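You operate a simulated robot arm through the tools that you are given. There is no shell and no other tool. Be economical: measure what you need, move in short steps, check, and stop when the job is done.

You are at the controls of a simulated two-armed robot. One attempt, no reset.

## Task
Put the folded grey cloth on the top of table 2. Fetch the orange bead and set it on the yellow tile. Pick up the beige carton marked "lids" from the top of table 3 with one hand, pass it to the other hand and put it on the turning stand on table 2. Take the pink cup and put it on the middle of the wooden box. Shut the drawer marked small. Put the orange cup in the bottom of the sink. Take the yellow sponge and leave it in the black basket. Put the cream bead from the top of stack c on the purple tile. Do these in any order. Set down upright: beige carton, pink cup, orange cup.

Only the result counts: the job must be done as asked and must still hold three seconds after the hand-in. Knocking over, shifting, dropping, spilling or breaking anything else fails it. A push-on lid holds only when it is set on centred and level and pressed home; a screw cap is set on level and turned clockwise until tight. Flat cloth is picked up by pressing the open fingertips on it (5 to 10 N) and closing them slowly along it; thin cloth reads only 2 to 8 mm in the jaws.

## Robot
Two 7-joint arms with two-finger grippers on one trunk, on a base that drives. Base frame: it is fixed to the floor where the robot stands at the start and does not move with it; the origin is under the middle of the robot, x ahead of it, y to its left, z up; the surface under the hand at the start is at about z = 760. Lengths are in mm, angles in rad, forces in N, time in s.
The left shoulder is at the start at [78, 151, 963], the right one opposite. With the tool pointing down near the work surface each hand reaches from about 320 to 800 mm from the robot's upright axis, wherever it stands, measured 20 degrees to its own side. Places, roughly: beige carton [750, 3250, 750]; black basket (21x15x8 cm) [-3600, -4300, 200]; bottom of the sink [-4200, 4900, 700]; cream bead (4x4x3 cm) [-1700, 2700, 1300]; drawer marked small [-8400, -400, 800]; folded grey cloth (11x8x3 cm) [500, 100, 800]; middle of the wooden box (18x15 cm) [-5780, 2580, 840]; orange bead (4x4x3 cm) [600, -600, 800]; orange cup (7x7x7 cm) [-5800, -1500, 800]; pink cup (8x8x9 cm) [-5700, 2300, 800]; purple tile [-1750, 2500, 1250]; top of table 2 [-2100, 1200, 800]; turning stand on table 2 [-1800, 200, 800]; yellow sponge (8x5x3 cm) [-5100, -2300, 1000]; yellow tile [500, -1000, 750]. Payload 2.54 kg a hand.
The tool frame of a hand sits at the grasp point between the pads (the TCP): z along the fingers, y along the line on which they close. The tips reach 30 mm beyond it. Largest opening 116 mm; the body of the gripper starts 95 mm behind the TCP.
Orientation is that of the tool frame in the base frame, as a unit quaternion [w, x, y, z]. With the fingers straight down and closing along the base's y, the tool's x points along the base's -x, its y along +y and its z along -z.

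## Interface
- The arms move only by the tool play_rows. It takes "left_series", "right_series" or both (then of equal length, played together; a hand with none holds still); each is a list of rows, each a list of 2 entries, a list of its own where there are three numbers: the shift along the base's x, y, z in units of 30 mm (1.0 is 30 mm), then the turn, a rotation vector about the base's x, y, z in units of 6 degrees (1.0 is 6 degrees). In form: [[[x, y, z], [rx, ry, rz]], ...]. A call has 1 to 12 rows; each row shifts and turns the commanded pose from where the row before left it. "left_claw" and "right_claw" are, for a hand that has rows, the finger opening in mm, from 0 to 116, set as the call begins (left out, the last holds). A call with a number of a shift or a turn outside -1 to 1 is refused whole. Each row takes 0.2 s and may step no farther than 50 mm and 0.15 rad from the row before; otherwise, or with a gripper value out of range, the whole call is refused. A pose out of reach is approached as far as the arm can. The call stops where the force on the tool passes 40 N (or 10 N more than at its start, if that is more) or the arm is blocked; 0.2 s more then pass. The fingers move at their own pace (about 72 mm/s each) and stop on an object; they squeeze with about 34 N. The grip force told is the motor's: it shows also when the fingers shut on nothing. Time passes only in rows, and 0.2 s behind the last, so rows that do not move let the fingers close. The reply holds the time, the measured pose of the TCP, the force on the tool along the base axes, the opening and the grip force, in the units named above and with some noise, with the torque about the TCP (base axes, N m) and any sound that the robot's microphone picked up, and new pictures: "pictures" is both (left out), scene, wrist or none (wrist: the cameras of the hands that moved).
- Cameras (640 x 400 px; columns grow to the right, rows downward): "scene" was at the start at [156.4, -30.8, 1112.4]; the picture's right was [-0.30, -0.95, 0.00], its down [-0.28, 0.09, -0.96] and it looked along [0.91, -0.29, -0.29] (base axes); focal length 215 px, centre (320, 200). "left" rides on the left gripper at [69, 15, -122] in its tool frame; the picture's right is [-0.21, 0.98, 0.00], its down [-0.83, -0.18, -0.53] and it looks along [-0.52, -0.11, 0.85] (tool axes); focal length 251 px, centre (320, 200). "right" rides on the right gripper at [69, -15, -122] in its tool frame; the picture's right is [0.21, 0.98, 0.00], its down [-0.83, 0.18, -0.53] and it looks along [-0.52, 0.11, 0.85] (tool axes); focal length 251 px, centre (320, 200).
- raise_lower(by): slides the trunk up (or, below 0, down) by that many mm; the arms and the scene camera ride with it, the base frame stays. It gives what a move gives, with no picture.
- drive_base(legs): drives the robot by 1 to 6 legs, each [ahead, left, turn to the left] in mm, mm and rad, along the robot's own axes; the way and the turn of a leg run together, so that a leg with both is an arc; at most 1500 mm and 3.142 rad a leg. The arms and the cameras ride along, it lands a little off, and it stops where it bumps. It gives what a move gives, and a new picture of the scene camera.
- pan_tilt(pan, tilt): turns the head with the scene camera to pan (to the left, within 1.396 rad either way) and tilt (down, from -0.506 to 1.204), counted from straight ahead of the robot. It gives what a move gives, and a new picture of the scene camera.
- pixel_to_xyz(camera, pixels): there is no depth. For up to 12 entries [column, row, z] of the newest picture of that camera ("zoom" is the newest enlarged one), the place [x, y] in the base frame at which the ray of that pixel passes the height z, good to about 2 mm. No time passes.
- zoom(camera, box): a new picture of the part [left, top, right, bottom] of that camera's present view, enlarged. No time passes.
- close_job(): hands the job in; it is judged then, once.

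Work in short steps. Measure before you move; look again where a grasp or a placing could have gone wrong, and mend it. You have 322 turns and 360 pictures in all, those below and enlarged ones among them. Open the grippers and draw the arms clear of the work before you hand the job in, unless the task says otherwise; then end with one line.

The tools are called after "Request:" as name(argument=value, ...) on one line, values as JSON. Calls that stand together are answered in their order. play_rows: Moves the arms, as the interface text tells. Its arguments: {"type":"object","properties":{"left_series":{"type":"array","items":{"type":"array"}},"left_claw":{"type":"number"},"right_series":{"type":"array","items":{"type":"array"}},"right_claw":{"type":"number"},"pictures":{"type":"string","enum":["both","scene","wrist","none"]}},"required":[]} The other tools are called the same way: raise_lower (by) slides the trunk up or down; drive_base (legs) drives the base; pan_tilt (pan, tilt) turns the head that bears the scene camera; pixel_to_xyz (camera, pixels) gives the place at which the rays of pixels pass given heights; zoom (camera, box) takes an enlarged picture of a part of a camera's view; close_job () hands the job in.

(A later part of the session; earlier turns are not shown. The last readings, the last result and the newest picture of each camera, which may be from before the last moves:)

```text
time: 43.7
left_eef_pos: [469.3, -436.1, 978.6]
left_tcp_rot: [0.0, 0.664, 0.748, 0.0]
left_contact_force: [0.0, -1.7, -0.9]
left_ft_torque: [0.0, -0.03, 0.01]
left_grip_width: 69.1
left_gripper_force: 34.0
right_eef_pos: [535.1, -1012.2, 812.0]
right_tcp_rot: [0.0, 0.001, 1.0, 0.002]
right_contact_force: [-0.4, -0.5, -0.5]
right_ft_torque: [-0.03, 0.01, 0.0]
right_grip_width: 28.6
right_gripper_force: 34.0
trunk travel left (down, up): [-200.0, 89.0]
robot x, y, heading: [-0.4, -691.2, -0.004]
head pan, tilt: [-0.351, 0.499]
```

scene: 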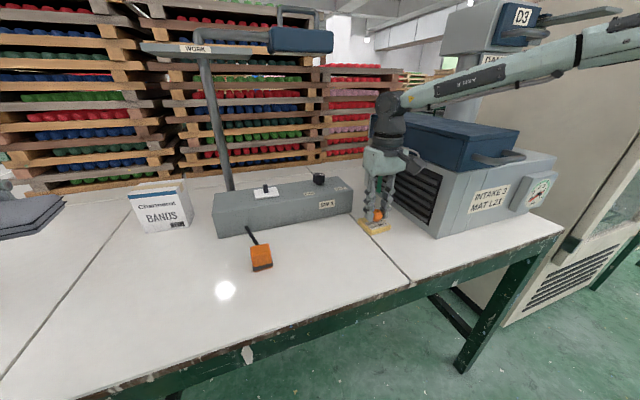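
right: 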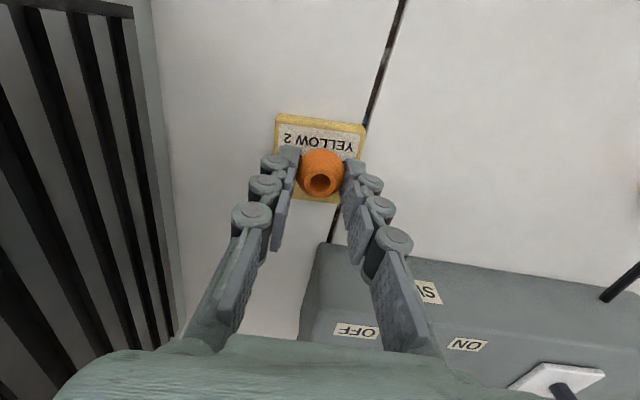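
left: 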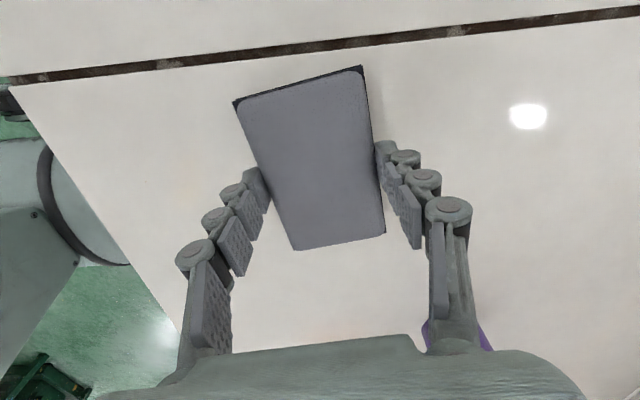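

Request:
play_rows(right_series=[[[0, 0, -0.07], [0, 0, 0]], [[0, 0, -0.06], [0, 0, 0]]], pictures="none")

```text
time: 44.3
left_eef_pos: [469.7, -435.6, 980.1]
left_tcp_rot: [0.001, 0.664, 0.748, -0.001]
left_contact_force: [0.4, 0.6, -1.0]
left_ft_torque: [-0.04, 0.0, -0.04]
left_grip_width: 68.6
left_gripper_force: 33.5
right_eef_pos: [534.9, -1013.0, 809.5]
right_tcp_rot: [0.002, 0.001, 1.0, 0.002]
right_contact_force: [-1.8, -2.7, 8.5]
right_ft_torque: [-0.02, 0.07, 0.01]
right_grip_width: 28.4
right_gripper_force: 34.0
trunk travel left (down, up): [-200.0, 89.0]
robot x, y, heading: [1.8, -691.1, -0.004]
head pan, tilt: [-0.351, 0.499]
```

Contact shows at 8.5 N. I open moderately and lift away.

Request:
play_rows(right_series=[[[0, 0, 0], [0, 0, 0]], [[0, 0, 0], [0, 0, 0]], [[0, 0, 0.3], [0, 0, 0]], [[0, 0, 0.8], [0, 0, 0]], [[0, 0, 0.9], [0, 0, 0]], [[0, 0, 0.9], [0, 0, 0]], [[-0.3, 0, 0.9], [0, 0, 0]]], right_claw=60, pictures="wrist")

```text
time: 45.9
left_eef_pos: [470.4, -434.8, 979.0]
left_tcp_rot: [-0.001, 0.664, 0.748, 0.0]
left_contact_force: [-0.1, 0.2, -0.3]
left_ft_torque: [-0.02, 0.0, 0.02]
left_grip_width: 68.4
left_gripper_force: 33.6
right_eef_pos: [525.8, -1012.2, 923.9]
right_tcp_rot: [0.0, 0.002, 1.0, 0.002]
right_contact_force: [-0.2, 0.0, -0.2]
right_ft_torque: [-0.02, -0.02, -0.01]
right_grip_width: 59.9
right_gripper_force: 0.1
trunk travel left (down, up): [-200.0, 89.0]
robot x, y, heading: [-0.1, -691.9, -0.001]
head pan, tilt: [-0.351, 0.499]
```

right: 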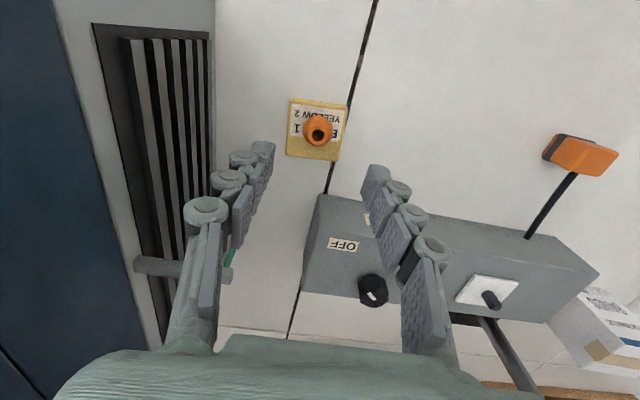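

The bead rests on the tile. I draw the right hand in, back off from the table and turn left to look around.

Request:
play_rows(right_series=[[[-0.8, 0.3, 0.2], [0, 0, 0]], [[-0.9, 0.3, 0.2], [0, 0, 0]], [[-0.9, 0.3, 0.2], [0, 0, 0]], [[-0.9, 0.3, 0.2], [0, 0, 0]], [[-0.9, 0.3, 0.2], [0, 0, 0]]], left_series=[[[-0.4, 0, 0.2], [0, 0, 0]], [[-0.5, 0, 0.2], [0, 0, 0]], [[-0.5, 0, 0.2], [0, 0, 0]], [[-0.5, 0, 0.2], [0, 0, 0]], [[-0.5, 0, 0], [0, 0, 0]]], pictures="none")

Request:
drive_base(legs=[[-400, 0, 0], [0, 0, 1.57]])

Request:
pan_tilt(pan=0.9, tilt=0.2)

```text
time: 47.1
left_eef_pos: [397.2, -436.1, 1004.2]
left_tcp_rot: [0.0, 0.664, 0.748, 0.001]
left_contact_force: [-0.2, -0.4, -0.1]
left_ft_torque: [-0.01, 0.0, -0.01]
left_grip_width: 68.9
left_gripper_force: 33.7
right_eef_pos: [393.2, -968.0, 953.5]
right_tcp_rot: [0.001, 0.002, 1.0, 0.002]
right_contact_force: [-0.2, 0.2, -0.1]
right_ft_torque: [-0.01, 0.0, 0.01]
right_grip_width: 60.3
right_gripper_force: 0.1
trunk travel left (down, up): [-200.0, 89.0]
robot x, y, heading: [-0.3, -688.2, -0.002]
head pan, tilt: [-0.351, 0.499]
```

```text
time: 53.5
left_eef_pos: [-656.1, -294.2, 1004.4]
left_tcp_rot: [0.0, -0.059, 0.998, 0.0]
left_contact_force: [0.2, 0.0, 0.1]
left_ft_torque: [0.01, 0.01, 0.01]
left_grip_width: 68.5
left_gripper_force: 33.9
right_eef_pos: [-122.4, -298.4, 953.3]
right_tcp_rot: [-0.002, -0.706, 0.709, 0.001]
right_contact_force: [0.5, -0.6, -0.9]
right_ft_torque: [0.01, -0.01, 0.01]
right_grip_width: 60.0
right_gripper_force: 0.0
trunk travel left (down, up): [-200.0, 89.0]
robot x, y, heading: [-400.3, -690.2, 1.572]
head pan, tilt: [-0.351, 0.499]
```

scene: 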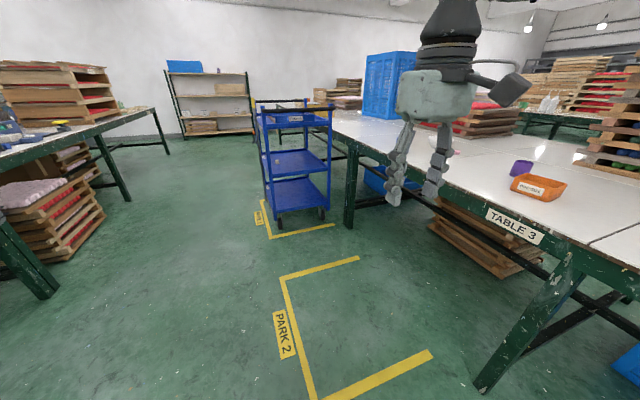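

```text
time: 55.0
left_eef_pos: [-655.6, -292.9, 1005.1]
left_tcp_rot: [0.0, -0.059, 0.998, -0.001]
left_contact_force: [-0.6, 0.5, -0.4]
left_ft_torque: [0.01, 0.01, -0.01]
left_grip_width: 68.7
left_gripper_force: 34.2
right_eef_pos: [-122.4, -298.4, 953.4]
right_tcp_rot: [-0.001, -0.706, 0.709, 0.001]
right_contact_force: [-1.1, 0.9, -0.2]
right_ft_torque: [0.03, -0.03, 0.01]
right_grip_width: 59.9
right_gripper_force: 0.0
trunk travel left (down, up): [-200.0, 89.0]
robot x, y, heading: [-398.2, -690.4, 1.572]
head pan, tilt: [0.901, 0.201]
```

scene: 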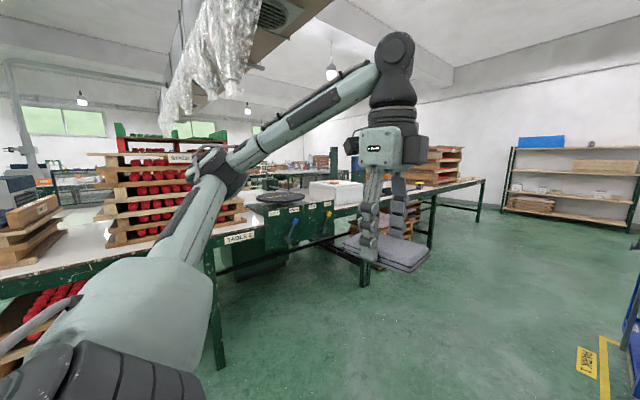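

Table 2 is across the aisle with the turntable at (280,200). I turn to face it (heading π) and look.

Request:
drive_base(legs=[[0, 0, 1.57]])

Request:
pan_tilt(pan=-0.35, tilt=0.3)

```text
time: 59.3
left_eef_pos: [-799.1, -941.7, 1003.7]
left_tcp_rot: [0.0, 0.746, -0.666, 0.0]
left_contact_force: [0.0, -1.0, -0.3]
left_ft_torque: [-0.01, 0.0, -0.02]
left_grip_width: 68.7
left_gripper_force: 34.2
right_eef_pos: [-790.2, -409.2, 953.6]
right_tcp_rot: [0.002, 1.0, -0.004, 0.001]
right_contact_force: [0.0, -0.4, 0.1]
right_ft_torque: [0.01, -0.02, -0.03]
right_grip_width: 60.3
right_gripper_force: 0.1
trunk travel left (down, up): [-200.0, 89.0]
robot x, y, heading: [-397.9, -689.3, 3.133]
head pan, tilt: [0.901, 0.201]
```

scene: 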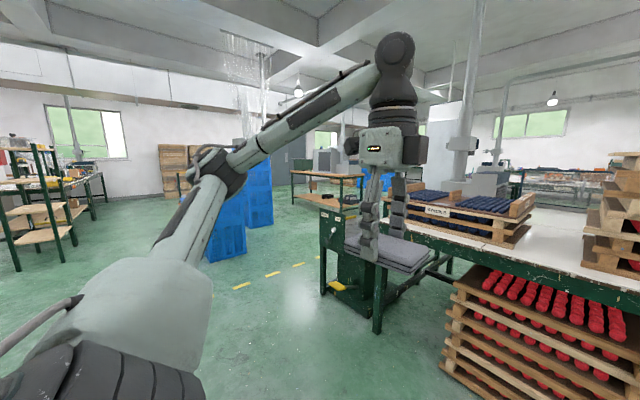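

```text
time: 60.7
left_eef_pos: [-798.9, -942.6, 1003.9]
left_tcp_rot: [0.0, 0.745, -0.667, 0.0]
left_contact_force: [0.3, -0.1, -1.0]
left_ft_torque: [-0.03, -0.05, 0.0]
left_grip_width: 68.8
left_gripper_force: 33.6
right_eef_pos: [-789.9, -408.5, 952.1]
right_tcp_rot: [0.001, 1.0, -0.005, -0.001]
right_contact_force: [-0.1, -0.5, -0.4]
right_ft_torque: [0.02, -0.02, 0.0]
right_grip_width: 60.0
right_gripper_force: 0.0
trunk travel left (down, up): [-200.0, 89.0]
robot x, y, heading: [-398.8, -691.0, 3.129]
head pan, tilt: [-0.351, 0.3]
```

scene: 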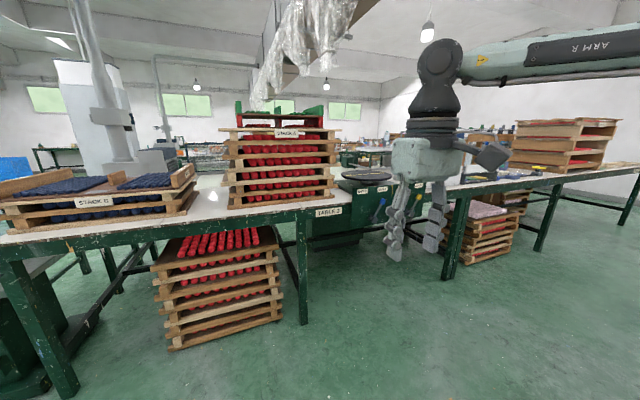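

I measure table 2's front legs and edge.

Request:
pixel_to_xyz(camera="scene", pixels=[[304, 322, 0], [75, 395, 0], [446, 278, 0], [539, 248, 0], [630, 222, 0], [330, 203, 760], [560, 178, 760], [362, 176, 800]])

Request:
zoom(camera="scene", box=[320, 130, 560, 280])

```text
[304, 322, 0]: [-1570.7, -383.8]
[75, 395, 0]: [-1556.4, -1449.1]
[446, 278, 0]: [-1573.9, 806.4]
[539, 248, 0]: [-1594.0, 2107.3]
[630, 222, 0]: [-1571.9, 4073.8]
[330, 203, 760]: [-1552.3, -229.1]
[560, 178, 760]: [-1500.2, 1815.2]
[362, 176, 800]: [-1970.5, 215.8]
```

```text
2.67 times, centred on (440, 205) of scene
```

zoom: 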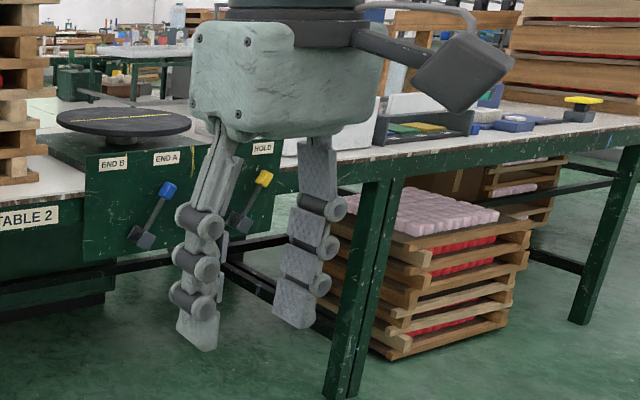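

Table 2's front edge is at x≈-1540. I drive ahead 500 mm and right about 1700 mm along the aisle, then look at the table near y=1000.

Request:
drive_base(legs=[[500, 0, 0], [0, -900, 0], [0, -800, 0]])

Request:
pan_tilt(pan=0.0, tilt=0.5)

```text
time: 80.0
left_eef_pos: [-1294.6, 764.3, 1004.4]
left_tcp_rot: [0.001, 0.747, -0.665, 0.0]
left_contact_force: [-0.1, 0.0, -0.1]
left_ft_torque: [-0.01, -0.03, 0.01]
left_grip_width: 68.8
left_gripper_force: 34.3
right_eef_pos: [-1288.5, 1295.9, 953.0]
right_tcp_rot: [0.003, 1.0, -0.004, -0.001]
right_contact_force: [0.7, -0.1, 0.0]
right_ft_torque: [-0.03, 0.0, 0.0]
right_grip_width: 60.0
right_gripper_force: 0.0
trunk travel left (down, up): [-200.0, 89.0]
robot x, y, heading: [-894.1, 1013.5, 3.136]
head pan, tilt: [-0.351, 0.3]
```

scene: 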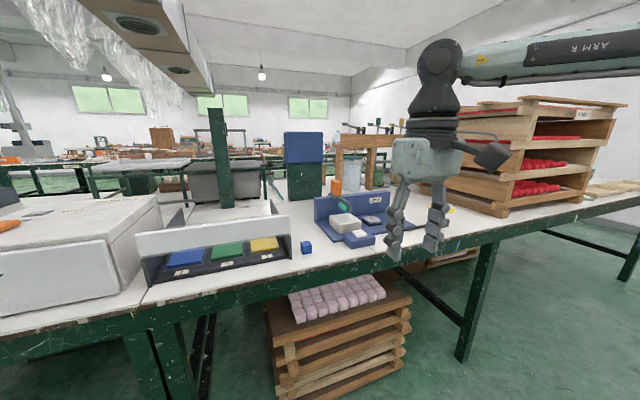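

```text
time: 80.9
left_eef_pos: [-1294.0, 762.7, 1004.0]
left_tcp_rot: [0.0, 0.746, -0.666, 0.0]
left_contact_force: [-0.4, -0.7, 0.3]
left_ft_torque: [-0.03, -0.01, -0.03]
left_grip_width: 68.8
left_gripper_force: 34.3
right_eef_pos: [-1288.9, 1296.1, 952.2]
right_tcp_rot: [0.002, 1.0, -0.004, 0.0]
right_contact_force: [0.3, 0.5, 0.5]
right_ft_torque: [-0.02, 0.04, 0.0]
right_grip_width: 59.9
right_gripper_force: 0.0
trunk travel left (down, up): [-200.0, 89.0]
robot x, y, heading: [-895.2, 1020.5, 3.132]
head pan, tilt: [0.0, 0.499]
```

scene: 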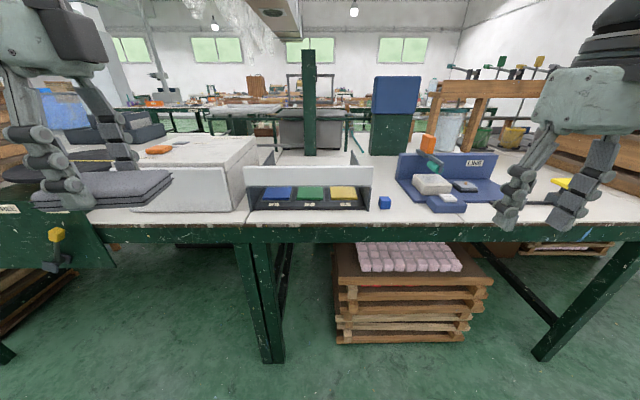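

Free table top shows around (300,165) and near the blue cube at (384,202). I raise the right hand and move closer to look down on it.

Request:
play_rows(right_series=[[[0, 0, 0.9], [0, 0, 0]], [[0, 0, 0.9], [0, 0, 0]], [[0, 0, 0.9], [0, 0, 0]]], pictures="none")

Request:
drive_base(legs=[[150, 0, 0]])

Request:
zoom(camera="scene", box=[220, 100, 540, 300])

```text
time: 81.7
left_eef_pos: [-1293.5, 763.4, 1003.6]
left_tcp_rot: [0.001, 0.747, -0.665, 0.0]
left_contact_force: [0.3, 0.1, -0.3]
left_ft_torque: [0.0, 0.0, 0.0]
left_grip_width: 68.8
left_gripper_force: 33.8
right_eef_pos: [-1288.2, 1296.5, 1036.5]
right_tcp_rot: [0.002, 1.0, -0.004, 0.0]
right_contact_force: [-0.1, 0.0, -0.5]
right_ft_torque: [0.02, 0.01, 0.04]
right_grip_width: 60.2
right_gripper_force: 0.1
trunk travel left (down, up): [-200.0, 89.0]
robot x, y, heading: [-897.8, 1018.5, 3.139]
head pan, tilt: [0.0, 0.499]
```

```text
time: 83.0
left_eef_pos: [-1443.9, 763.0, 1002.9]
left_tcp_rot: [-0.001, 0.747, -0.665, 0.001]
left_contact_force: [-0.1, -0.3, -0.8]
left_ft_torque: [0.02, 0.0, -0.01]
left_grip_width: 68.7
left_gripper_force: 34.2
right_eef_pos: [-1439.3, 1297.3, 1035.9]
right_tcp_rot: [0.002, 1.0, -0.003, 0.0]
right_contact_force: [0.0, -0.3, -0.5]
right_ft_torque: [-0.02, -0.03, -0.03]
right_grip_width: 59.8
right_gripper_force: 0.1
trunk travel left (down, up): [-200.0, 89.0]
robot x, y, heading: [-1047.8, 1017.7, 3.137]
head pan, tilt: [0.0, 0.499]
```

scene: 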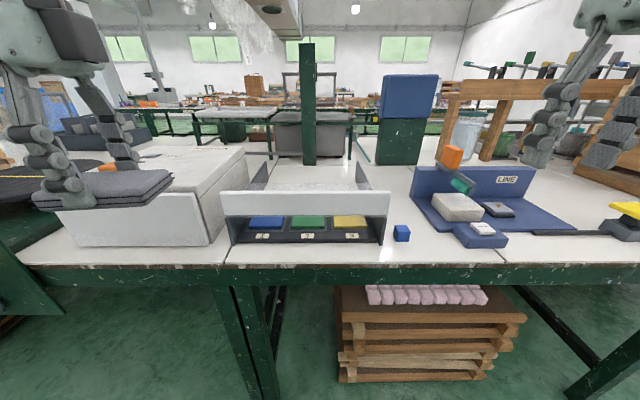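

```text
2.00 times, centred on (380, 200) of scene
```

zoom: 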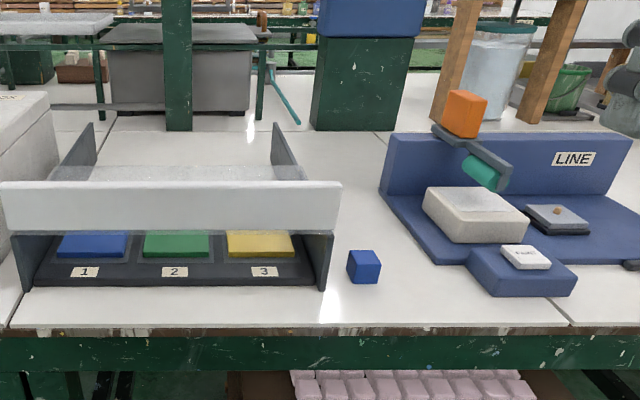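

I measure the free area behind the blue cube and around it.

Request:
pixel_to_xyz(camera="zoom", pixels=[[364, 282, 760], [330, 285, 760], [312, 180, 760], [390, 200, 760], [385, 180, 760], [340, 327, 760], [312, 130, 760], [430, 132, 760], [470, 262, 760], [160, 130, 760]])

Request:
pan_tilt(pan=-0.9, tilt=0.5)

```text
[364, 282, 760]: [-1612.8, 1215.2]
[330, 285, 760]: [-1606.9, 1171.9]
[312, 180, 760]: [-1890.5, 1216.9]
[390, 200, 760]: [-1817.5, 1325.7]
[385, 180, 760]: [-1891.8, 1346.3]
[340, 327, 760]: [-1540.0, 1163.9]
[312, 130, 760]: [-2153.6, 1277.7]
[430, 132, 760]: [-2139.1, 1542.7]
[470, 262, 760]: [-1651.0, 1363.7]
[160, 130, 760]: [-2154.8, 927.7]
```

```text
time: 84.2
left_eef_pos: [-1444.0, 762.3, 1002.2]
left_tcp_rot: [0.0, 0.746, -0.666, 0.001]
left_contact_force: [-0.5, -0.5, -0.4]
left_ft_torque: [-0.01, 0.02, 0.01]
left_grip_width: 68.8
left_gripper_force: 33.9
right_eef_pos: [-1439.1, 1297.2, 1036.8]
right_tcp_rot: [0.002, 1.0, -0.003, 0.0]
right_contact_force: [0.8, -0.1, 0.0]
right_ft_torque: [-0.05, -0.01, 0.03]
right_grip_width: 60.0
right_gripper_force: 0.2
trunk travel left (down, up): [-200.0, 89.0]
robot x, y, heading: [-1045.4, 1017.2, 3.141]
head pan, tilt: [-0.901, 0.499]
```

scene: 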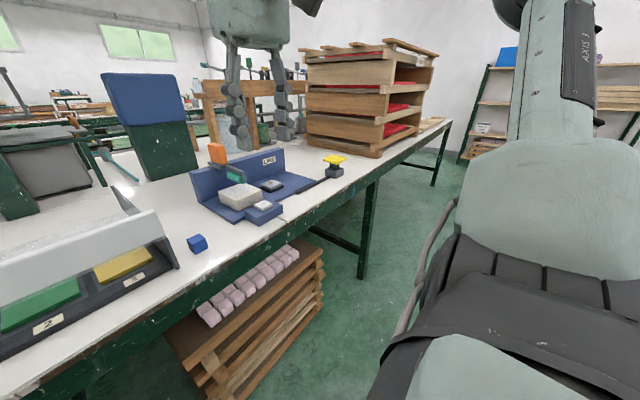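

I measure the pallet stack and the LINE device to judge the clearance for the right hand.

Request:
pixel_to_xyz(camera="scene", pixels=[[308, 142, 760], [378, 158, 760], [196, 201, 770], [222, 222, 770], [334, 178, 760], [203, 246, 760], [178, 266, 760], [190, 170, 760]])

Request:
zoom(camera="scene", box=[130, 120, 370, 270])

```text
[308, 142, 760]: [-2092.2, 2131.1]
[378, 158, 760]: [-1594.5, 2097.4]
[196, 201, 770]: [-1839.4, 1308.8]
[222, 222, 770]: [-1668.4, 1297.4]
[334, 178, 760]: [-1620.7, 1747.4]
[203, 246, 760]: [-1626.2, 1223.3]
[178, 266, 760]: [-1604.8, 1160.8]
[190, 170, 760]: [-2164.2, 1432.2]
```

```text
2.67 times, centred on (250, 195) of scene
```

zoom: 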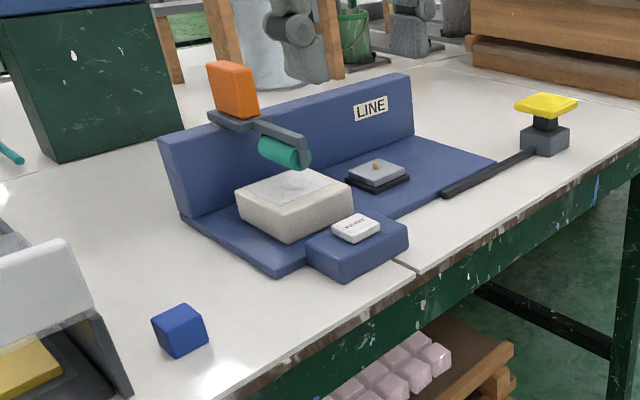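

There is a wide free patch between the yellow pedal (y≈1750) and the stack (y≈2100). I draw the right hand in and drive to put the cloth there, at about (-1680,1935).

Request:
play_rows(right_series=[[[0.8, 0, 0], [0, 0, 0]], [[0.8, 0, 0], [0, 0, 0]]], pictures="none")

Request:
drive_base(legs=[[0, -1115, 0], [80, 0, 0]])

Request:
pan_tilt(pan=0.2, tilt=0.55)

```text
time: 84.8
left_eef_pos: [-1444.6, 764.0, 1003.0]
left_tcp_rot: [0.0, 0.747, -0.665, 0.0]
left_contact_force: [-0.3, -0.2, -0.9]
left_ft_torque: [0.0, 0.02, -0.02]
left_grip_width: 68.4
left_gripper_force: 33.2
right_eef_pos: [-1391.7, 1295.7, 1037.1]
right_tcp_rot: [0.002, 1.0, -0.003, 0.0]
right_contact_force: [0.2, 0.4, 0.6]
right_ft_torque: [0.0, 0.02, 0.01]
right_grip_width: 60.0
right_gripper_force: 0.0
trunk travel left (down, up): [-200.0, 89.0]
robot x, y, heading: [-1045.3, 1016.8, 3.139]
head pan, tilt: [-0.901, 0.499]
```

```text
time: 96.3
left_eef_pos: [-1519.8, 1853.2, 1002.6]
left_tcp_rot: [-0.001, 0.746, -0.666, 0.001]
left_contact_force: [-0.4, 0.1, -0.3]
left_ft_torque: [-0.02, -0.01, -0.03]
left_grip_width: 68.6
left_gripper_force: 34.3
right_eef_pos: [-1466.5, 2385.8, 1036.4]
right_tcp_rot: [0.002, 1.0, -0.004, 0.0]
right_contact_force: [-0.9, 0.7, 0.6]
right_ft_torque: [0.01, -0.03, 0.01]
right_grip_width: 60.0
right_gripper_force: 0.0
trunk travel left (down, up): [-200.0, 89.0]
robot x, y, heading: [-1117.5, 2106.9, 3.132]
head pan, tilt: [-0.901, 0.499]
```

scene: 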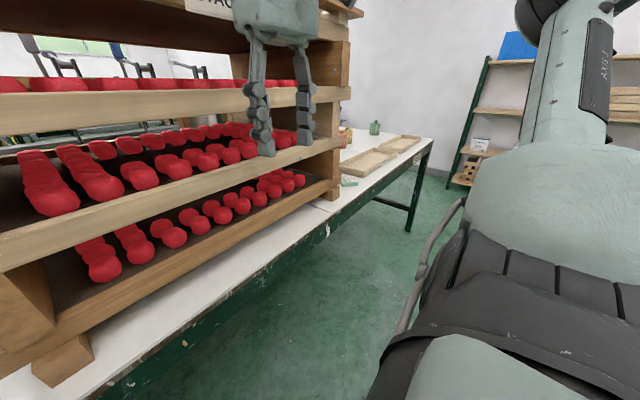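

```text
time: 97.6
left_eef_pos: [-1520.5, 1853.2, 1004.1]
left_tcp_rot: [0.001, 0.746, -0.666, 0.0]
left_contact_force: [0.7, 0.1, 0.6]
left_ft_torque: [-0.01, -0.01, 0.0]
left_grip_width: 68.6
left_gripper_force: 34.2
right_eef_pos: [-1465.8, 2385.4, 1037.4]
right_tcp_rot: [0.002, 1.0, -0.005, 0.0]
right_contact_force: [0.1, 0.0, -0.3]
right_ft_torque: [-0.06, -0.02, 0.02]
right_grip_width: 60.1
right_gripper_force: 0.0
trunk travel left (down, up): [-200.0, 89.0]
robot x, y, heading: [-1121.5, 2105.1, 3.139]
head pan, tilt: [0.201, 0.55]
```

scene: 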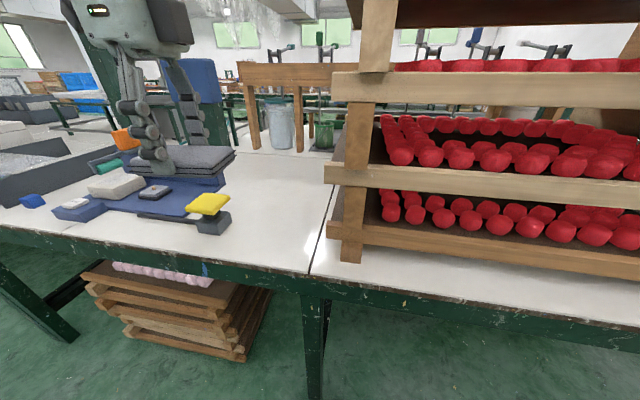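

I measure the gap between the pedal and the stack.

Request:
pixel_to_xyz(camera="scene", pixels=[[230, 228, 760], [340, 262, 760], [330, 240, 790], [324, 180, 880], [300, 225, 760], [280, 240, 760], [260, 265, 760], [320, 155, 760]])

```text
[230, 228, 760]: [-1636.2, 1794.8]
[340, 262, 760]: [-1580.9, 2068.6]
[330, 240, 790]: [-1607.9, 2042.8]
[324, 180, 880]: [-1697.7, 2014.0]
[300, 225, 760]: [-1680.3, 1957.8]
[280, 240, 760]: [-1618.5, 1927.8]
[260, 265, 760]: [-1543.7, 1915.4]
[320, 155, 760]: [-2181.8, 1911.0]
```

The gap runs from y 1795 to about 2020, so I aim at (-1690,1890). I move there high first.

Request:
play_rows(left_series=[[[-0.7, 0.15, 0], [0, 0, 0]], [[-0.7, 0.15, 0], [0, 0, 0]], [[-0.7, 0.15, 0], [0, 0, 0]], [[-0.7, 0.15, -0.3], [0, 0, 0]], [[-0.7, 0.15, -0.5], [0, 0, 0]], [[-0.7, 0.15, -0.7], [0, 0, 0]], [[-0.7, 0.15, -0.7], [0, 0, 0]], [[-0.7, 0.15, -0.7], [0, 0, 0]], [[0, 0, -0.7], [0, 0, 0]]], pictures="both")

```text
time: 99.6
left_eef_pos: [-1687.3, 1887.6, 895.5]
left_tcp_rot: [-0.001, 0.746, -0.666, 0.0]
left_contact_force: [-0.4, 0.2, -1.0]
left_ft_torque: [0.01, 0.01, 0.0]
left_grip_width: 68.9
left_gripper_force: 34.4
right_eef_pos: [-1466.9, 2385.8, 1036.9]
right_tcp_rot: [0.002, 1.0, -0.004, 0.0]
right_contact_force: [-0.5, 0.4, -0.6]
right_ft_torque: [0.01, 0.03, 0.01]
right_grip_width: 59.9
right_gripper_force: 0.0
trunk travel left (down, up): [-200.0, 89.0]
robot x, y, heading: [-1122.9, 2107.7, 3.135]
head pan, tilt: [0.201, 0.55]
```

scene: 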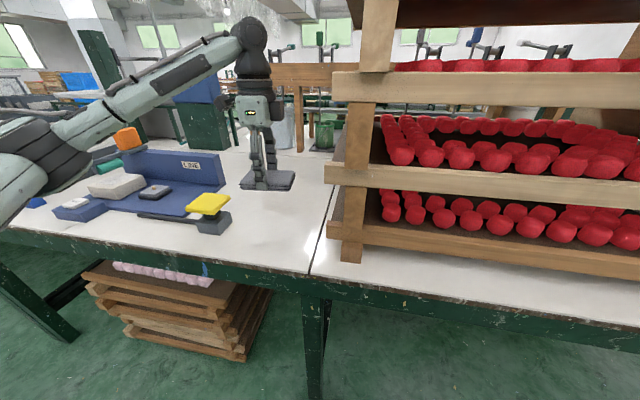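
left: 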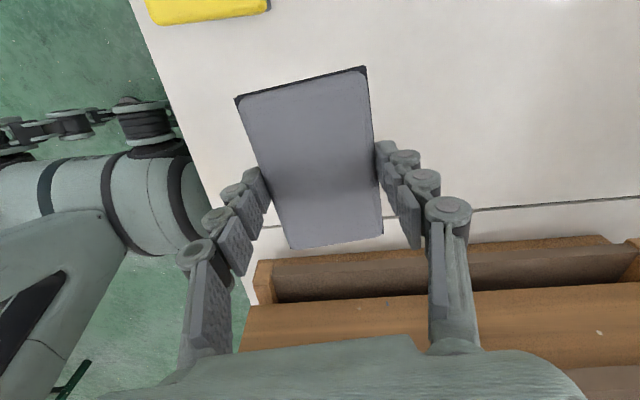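

Lined up in the gap. I lower to near the table.

Request:
play_rows(left_series=[[[0, 0, -0.8], [0, 0, 0]], [[0, 0, -0.8], [0, 0, 0]], [[0, 0, -0.8], [0, 0, 0]], [[0, 0, -0.4], [0, 0, 0]]], pictures="scene")

```text
time: 100.6
left_eef_pos: [-1686.7, 1889.0, 810.8]
left_tcp_rot: [0.0, 0.747, -0.665, 0.0]
left_contact_force: [-0.2, 0.2, -0.2]
left_ft_torque: [0.0, 0.03, -0.01]
left_grip_width: 68.6
left_gripper_force: 33.9
right_eef_pos: [-1466.2, 2385.7, 1037.9]
right_tcp_rot: [0.002, 1.0, -0.004, 0.0]
right_contact_force: [-0.2, 0.6, -0.4]
right_ft_torque: [-0.01, 0.0, 0.03]
right_grip_width: 59.9
right_gripper_force: 0.0
trunk travel left (down, up): [-200.0, 89.0]
robot x, y, heading: [-1121.7, 2104.8, 3.137]
head pan, tilt: [0.201, 0.55]
```

scene: 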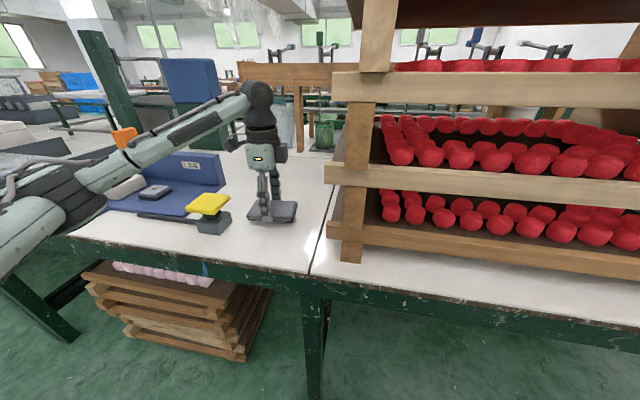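

Request:
play_rows(left_series=[[[0, 0, -0.2], [0, 0, 0]], [[0, 0, -0.15], [0, 0, 0]], [[0, 0, -0.1], [0, 0, 0]]], pictures="none")

```text
time: 101.4
left_eef_pos: [-1686.7, 1888.0, 798.0]
left_tcp_rot: [0.0, 0.746, -0.666, 0.0]
left_contact_force: [-0.3, -0.8, 0.4]
left_ft_torque: [0.03, -0.02, 0.01]
left_grip_width: 68.8
left_gripper_force: 34.0
right_eef_pos: [-1465.0, 2386.1, 1036.9]
right_tcp_rot: [0.003, 1.0, -0.005, 0.0]
right_contact_force: [0.3, -0.1, 0.5]
right_ft_torque: [0.04, 0.0, -0.01]
right_grip_width: 59.9
right_gripper_force: 0.0
trunk travel left (down, up): [-200.0, 89.0]
robot x, y, heading: [-1120.5, 2103.8, 3.131]
head pan, tilt: [0.201, 0.55]
```

Request:
play_rows(left_series=[[[0, 0, -0.07], [0, 0, 0]], [[0, 0, -0.07], [0, 0, 0]]], pictures="none")

```text
time: 102.0
left_eef_pos: [-1687.2, 1887.8, 796.2]
left_tcp_rot: [0.0, 0.746, -0.666, -0.002]
left_contact_force: [-4.5, -1.3, 14.6]
left_ft_torque: [-0.07, -0.37, -0.04]
left_grip_width: 69.1
left_gripper_force: 34.0
right_eef_pos: [-1464.8, 2386.9, 1037.4]
right_tcp_rot: [0.002, 1.0, -0.004, 0.0]
right_contact_force: [-0.9, 0.5, 0.1]
right_ft_torque: [0.01, 0.01, -0.02]
right_grip_width: 60.0
right_gripper_force: 0.0
trunk travel left (down, up): [-200.0, 89.0]
robot x, y, heading: [-1118.3, 2104.2, 3.136]
head pan, tilt: [0.201, 0.55]
```

The cloth is on the table. I open, lift and draw back.

Request:
play_rows(left_series=[[[0, 0, 0], [0, 0, 0]], [[0, 0, 0], [0, 0, 0]], [[0, 0, 0.3], [0, 0, 0]], [[0, 0, 0.8], [0, 0, 0]], [[0, 0, 0.9], [0, 0, 0]], [[0, 0, 0.9], [0, 0, 0]], [[0, 0, 0.9], [0, 0, 0]], [[0.6, 0, 0.9], [0, 0, 0]], [[0.9, 0, 0.9], [0, 0, 0]], [[0.9, 0, 0.5], [0, 0, 0]], [[0.9, 0, 0], [0, 0, 0]]], left_claw=105, pictures="scene")

```text
time: 104.4
left_eef_pos: [-1587.5, 1888.0, 976.6]
left_tcp_rot: [-0.002, 0.746, -0.666, 0.001]
left_contact_force: [-0.4, -0.5, 0.0]
left_ft_torque: [-0.01, -0.01, -0.01]
left_grip_width: 105.2
left_gripper_force: 0.1
right_eef_pos: [-1465.7, 2386.1, 1037.6]
right_tcp_rot: [0.002, 1.0, -0.004, 0.0]
right_contact_force: [0.1, -0.6, -0.2]
right_ft_torque: [0.0, 0.0, -0.01]
right_grip_width: 60.0
right_gripper_force: 0.0
trunk travel left (down, up): [-200.0, 89.0]
robot x, y, heading: [-1120.8, 2105.6, 3.136]
head pan, tilt: [0.201, 0.55]
```

scene: 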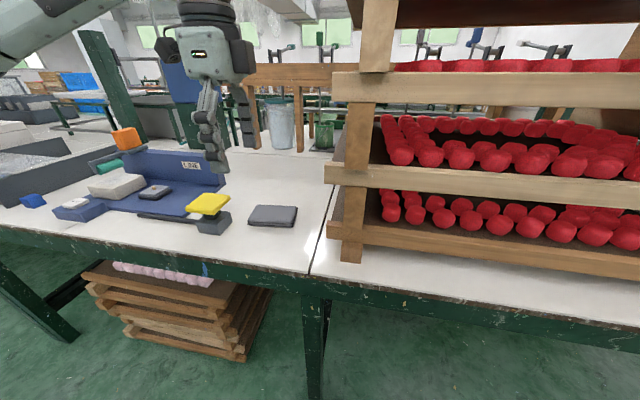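

The cloth lies flat. Next the cream bead on stack c, on top of this pallet tower. I draw both hands in, back off and look up at the top.

Request:
drive_base(legs=[[-150, -420, 0]])

Request:
raise_lower(by=89)

Request:
pan_tilt(pan=0.0, tilt=0.1)

```text
time: 106.3
left_eef_pos: [-1553.6, 1973.8, 975.4]
left_tcp_rot: [0.0, 0.755, -0.656, 0.001]
left_contact_force: [1.3, -5.3, -2.9]
left_ft_torque: [0.68, 0.14, 0.0]
left_grip_width: 104.9
left_gripper_force: 0.1
right_eef_pos: [-1430.6, 2478.6, 1037.3]
right_tcp_rot: [0.002, 1.0, -0.004, 0.0]
right_contact_force: [-0.1, -1.6, -0.3]
right_ft_torque: [-0.02, -0.01, 0.0]
right_grip_width: 59.8
right_gripper_force: 0.1
trunk travel left (down, up): [-200.0, 89.0]
robot x, y, heading: [-1084.2, 2194.6, 3.136]
head pan, tilt: [0.201, 0.55]
stopped in leg 1: the force on the tool passed its limit at 54 N (the readings are from after the stop); the commanded pose is now the measured one
```

scene: 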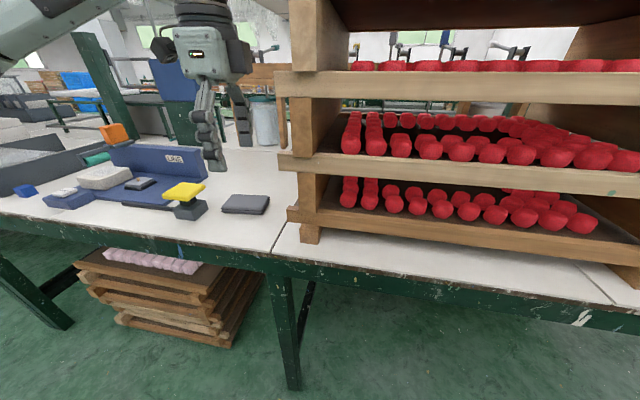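

```text
time: 107.5
left_eef_pos: [-1552.1, 1974.1, 1066.4]
left_tcp_rot: [0.001, 0.754, -0.657, -0.001]
left_contact_force: [-1.0, -9.5, 3.4]
left_ft_torque: [1.18, -0.02, 0.13]
left_grip_width: 104.8
left_gripper_force: 0.0
right_eef_pos: [-1430.2, 2477.0, 1126.9]
right_tcp_rot: [0.002, 1.0, -0.003, 0.0]
right_contact_force: [-0.7, 0.1, 0.4]
right_ft_torque: [0.01, -0.04, 0.02]
right_grip_width: 60.2
right_gripper_force: 0.0
trunk travel left (down, up): [-289.0, 0.0]
robot x, y, heading: [-1080.8, 2200.4, 3.136]
head pan, tilt: [0.201, 0.55]
```

```text
time: 108.4
left_eef_pos: [-1552.1, 1974.2, 1065.1]
left_tcp_rot: [0.0, 0.754, -0.657, 0.0]
left_contact_force: [0.0, -10.7, 6.8]
left_ft_torque: [1.81, 0.02, 0.13]
left_grip_width: 105.1
left_gripper_force: 0.1
right_eef_pos: [-1430.5, 2477.7, 1126.7]
right_tcp_rot: [0.002, 1.0, -0.003, 0.0]
right_contact_force: [-0.9, -0.1, 0.9]
right_ft_torque: [0.01, 0.02, 0.0]
right_grip_width: 60.0
right_gripper_force: 0.0
trunk travel left (down, up): [-289.0, 0.0]
robot x, y, heading: [-1085.5, 2201.4, 3.14]
head pan, tilt: [0.0, 0.099]
```

scene: 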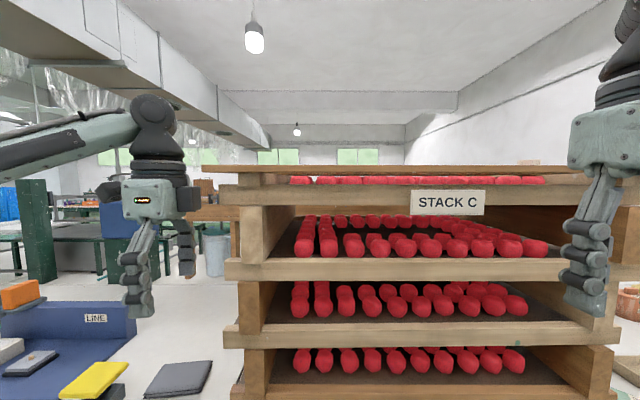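

The left hand touched the stack's edge, which was my error in the drive. I pull it away from the stack at once.

Request:
play_rows(left_series=[[[0, -0.5, 0], [0, 0, 0]], [[0.3, -0.7, 0], [0, 0, 0]], [[0.8, -0.5, 0], [0, 0, 0]], [[0.9, 0, 0], [0, 0, 0]]], pictures="none")

Request:
pan_tilt(pan=0.35, tilt=0.5)

```text
time: 109.4
left_eef_pos: [-1493.9, 1926.5, 1063.8]
left_tcp_rot: [0.001, 0.753, -0.657, 0.002]
left_contact_force: [0.3, 0.4, 1.0]
left_ft_torque: [-0.03, 0.01, 0.01]
left_grip_width: 104.8
left_gripper_force: 0.1
right_eef_pos: [-1430.8, 2478.6, 1125.7]
right_tcp_rot: [0.002, 1.0, -0.004, 0.0]
right_contact_force: [1.1, -0.7, -0.5]
right_ft_torque: [0.0, 0.01, 0.03]
right_grip_width: 60.1
right_gripper_force: 0.1
trunk travel left (down, up): [-289.0, 0.0]
robot x, y, heading: [-1086.9, 2198.9, 3.136]
head pan, tilt: [0.0, 0.099]
```

```text
time: 110.3
left_eef_pos: [-1493.2, 1926.9, 1062.7]
left_tcp_rot: [0.0, 0.753, -0.658, 0.0]
left_contact_force: [-0.3, -1.4, 0.0]
left_ft_torque: [-0.02, 0.0, 0.0]
left_grip_width: 104.9
left_gripper_force: 0.0
right_eef_pos: [-1430.2, 2479.7, 1126.0]
right_tcp_rot: [0.001, 1.0, -0.003, 0.0]
right_contact_force: [0.3, -0.2, -0.6]
right_ft_torque: [-0.02, -0.02, 0.02]
right_grip_width: 60.0
right_gripper_force: 0.1
trunk travel left (down, up): [-289.0, 0.0]
robot x, y, heading: [-1080.0, 2198.0, 3.133]
head pan, tilt: [0.351, 0.499]
```

scene: 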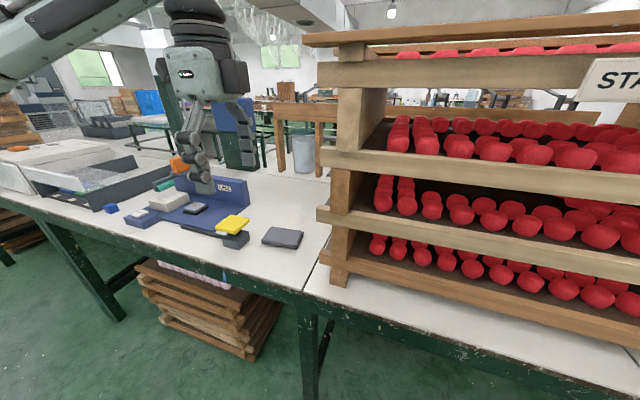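

I check whether the stack moved, by its front-left foot.

Request:
zoom(camera="scene", box=[260, 200, 420, 300])

Request:
pixel_to_xyz(camera="scene", pixels=[[331, 284, 760], [347, 287, 760], [262, 240, 760], [300, 246, 760], [303, 232, 790], [265, 230, 790]])

```text
4.00 times, centred on (340, 250) of scene
```

zoom: 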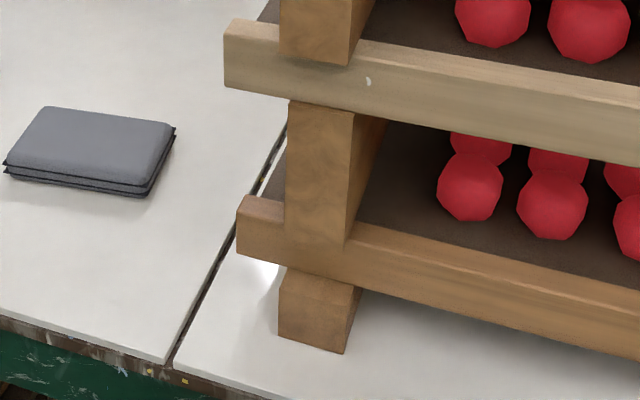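

```text
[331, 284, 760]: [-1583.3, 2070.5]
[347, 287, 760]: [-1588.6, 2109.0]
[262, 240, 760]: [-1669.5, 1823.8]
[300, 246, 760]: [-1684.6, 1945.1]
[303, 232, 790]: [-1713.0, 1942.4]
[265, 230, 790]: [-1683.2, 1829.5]
```

The stack's foot is at the same place as before (within 2 mm), so nothing shifted. Now I raise the right hand to see the stack's top with its camera.

Request:
play_rows(right_series=[[[0, 0, 0.9], [0, 0, 0]], [[0, 0, 0.9], [0, 0, 0]], [[0, 0, 0.9], [0, 0, 0]], [[0, 0, 0.9], [0, 0, 0]], [[0, 0, 0.9], [0, 0, 0]], [[0, 0, 0.9], [0, 0, 0]], [[0, 0, 0.9], [0, 0, 0]]], pictures="wrist")

```text
time: 111.9
left_eef_pos: [-1493.1, 1926.5, 1064.7]
left_tcp_rot: [0.001, 0.754, -0.657, 0.0]
left_contact_force: [0.0, -0.1, -0.6]
left_ft_torque: [-0.02, 0.01, 0.0]
left_grip_width: 105.3
left_gripper_force: 0.0
right_eef_pos: [-1430.1, 2477.3, 1277.3]
right_tcp_rot: [0.003, 1.0, -0.003, -0.001]
right_contact_force: [-0.5, -0.2, 0.1]
right_ft_torque: [0.02, 0.01, -0.01]
right_grip_width: 59.9
right_gripper_force: 0.1
right hand out of reach, approached as far as the arm can: row 6, 7
trunk travel left (down, up): [-289.0, 0.0]
robot x, y, heading: [-1084.0, 2198.2, 3.133]
head pan, tilt: [0.351, 0.499]
```

right: 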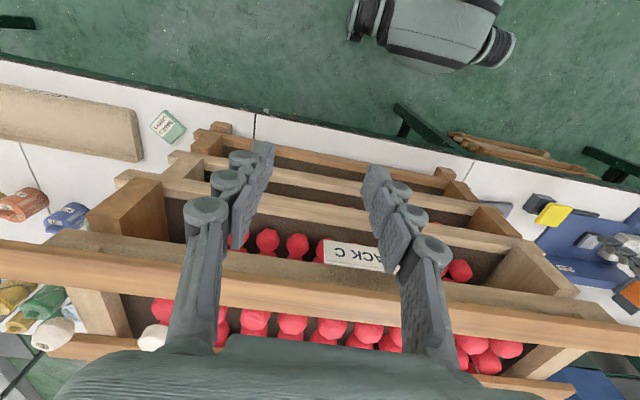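

A cream bead appears at (153,335) on the top tray. I zoom and measure.

Request:
zoom(camera="right", box=[0, 220, 288, 400])

Request:
pixel_to_xyz(camera="right", pixels=[[153, 335, 1240], [153, 335, 1200], [153, 335, 1260], [68, 310, 760], [40, 240, 1240], [40, 240, 1200], [130, 380, 1240]])

Request:
pan_tilt(pan=-0.4, tilt=0.1)

```text
2.22 times, centred on (144, 310) of right
```

zoom: 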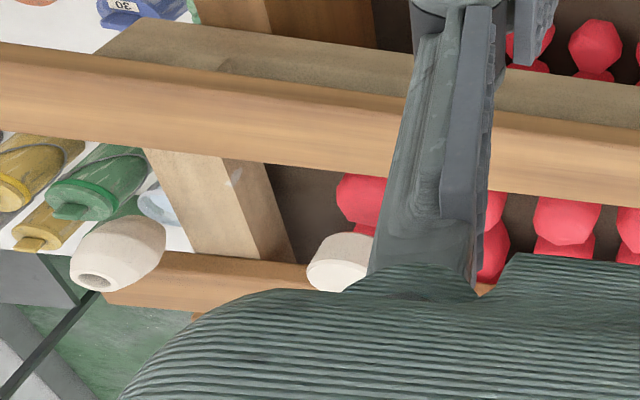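

```text
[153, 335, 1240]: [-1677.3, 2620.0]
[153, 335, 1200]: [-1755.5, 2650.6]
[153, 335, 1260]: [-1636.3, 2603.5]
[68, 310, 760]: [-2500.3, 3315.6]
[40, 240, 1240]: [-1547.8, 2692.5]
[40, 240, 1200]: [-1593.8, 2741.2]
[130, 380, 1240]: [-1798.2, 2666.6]
```

```text
time: 113.0
left_eef_pos: [-1493.3, 1926.2, 1063.7]
left_tcp_rot: [0.0, 0.753, -0.658, 0.001]
left_contact_force: [-0.7, -0.1, 0.2]
left_ft_torque: [0.01, 0.03, 0.03]
left_grip_width: 104.9
left_gripper_force: 0.1
right_eef_pos: [-1429.8, 2478.9, 1277.8]
right_tcp_rot: [0.002, 1.0, -0.004, -0.001]
right_contact_force: [-0.6, 0.4, 0.4]
right_ft_torque: [-0.01, 0.0, 0.0]
right_grip_width: 59.8
right_gripper_force: 0.1
trunk travel left (down, up): [-289.0, 0.0]
robot x, y, heading: [-1084.8, 2200.8, 3.137]
head pan, tilt: [-0.4, 0.099]
```

scene: 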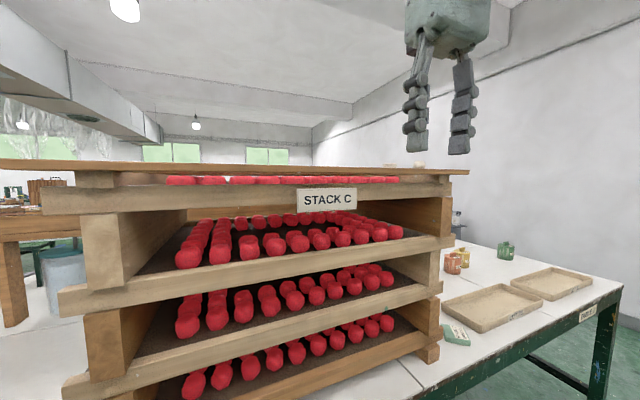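

I zoom on the stack's top in the scene view.

Request:
zoom(camera="scene", box=[300, 120, 492, 240])

```text
3.33 times, centred on (396, 180) of scene
```

zoom: 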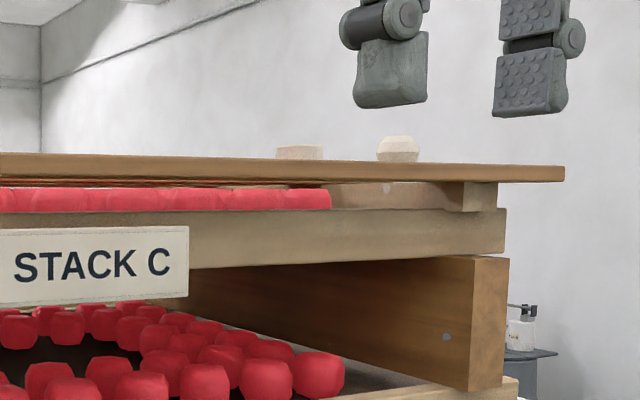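

Two cream objects stand on the top: one at zoom (398,148) and one at (300,152). To see better, I draw the left hand in, pitch the right hand forward 24° and look.

Request:
play_rows(left_series=[[[0.8, -0.3, 0], [0, 0, 0]], [[0.8, -0.3, 0], [0, 0, 0]], [[0.8, -0.3, 0], [0, 0, 0]], [[0.3, 0, 0], [0, 0, 0]]], right_series=[[[0, 0, 0], [0, 1, 0]], [[0, 0, 0], [0, 1, 0]], [[0, 0, 0], [0, 1, 0]], [[0, 0, 0], [0, 1, 0]]], pictures="wrist")

```text
time: 114.0
left_eef_pos: [-1411.2, 1897.8, 1064.1]
left_tcp_rot: [0.001, 0.753, -0.658, 0.001]
left_contact_force: [-0.1, -1.4, 0.2]
left_ft_torque: [-0.05, 0.01, 0.0]
left_grip_width: 104.8
left_gripper_force: 0.1
right_eef_pos: [-1430.4, 2478.6, 1278.7]
right_tcp_rot: [0.002, 0.978, -0.005, -0.208]
right_contact_force: [-0.5, 0.1, 0.3]
right_ft_torque: [-0.03, -0.01, 0.0]
right_grip_width: 60.1
right_gripper_force: 0.0
trunk travel left (down, up): [-289.0, 0.0]
robot x, y, heading: [-1086.1, 2203.5, 3.132]
head pan, tilt: [-0.4, 0.099]
```

right: 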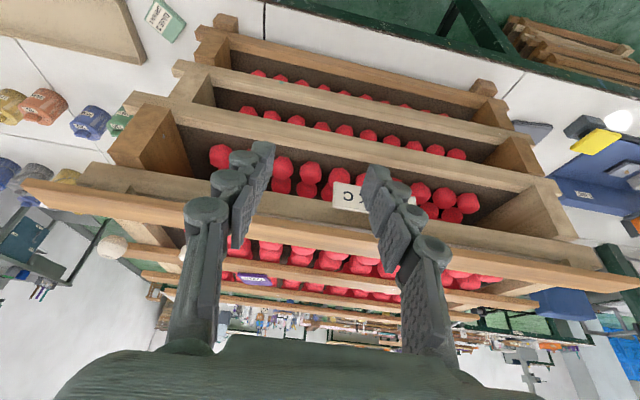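
left: 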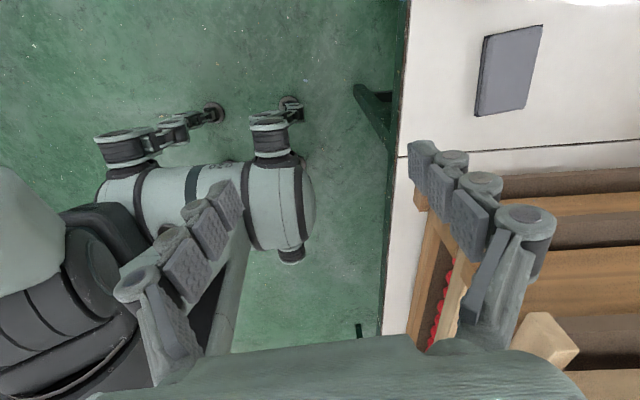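

Now the top slats are visible. The purple tile is at (253,281), with a cream bead at (112,247) and another pale thing at (182,254). I zoom in.

Request:
zoom(camera="right", box=[60, 190, 316, 350])

Request:
pixel_to_xyz(camera="right", pixels=[[112, 247, 1255], [182, 254, 1255], [253, 281, 1245], [112, 247, 1270], [253, 281, 1260]])

```text
2.50 times, centred on (188, 270) of right
```

zoom: 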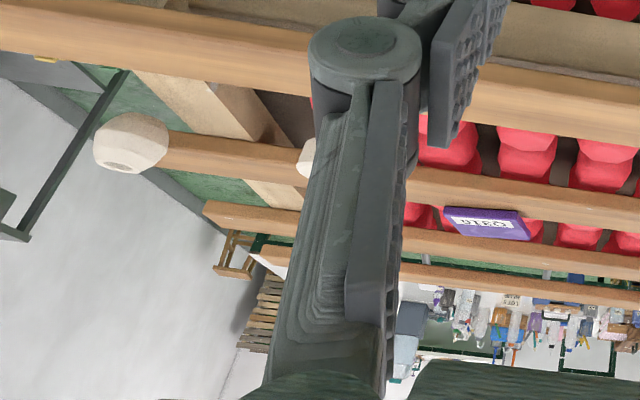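

```text
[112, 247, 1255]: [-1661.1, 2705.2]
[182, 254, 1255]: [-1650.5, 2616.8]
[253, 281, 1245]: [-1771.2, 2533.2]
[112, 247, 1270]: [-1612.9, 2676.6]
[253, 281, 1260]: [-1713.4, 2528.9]
```

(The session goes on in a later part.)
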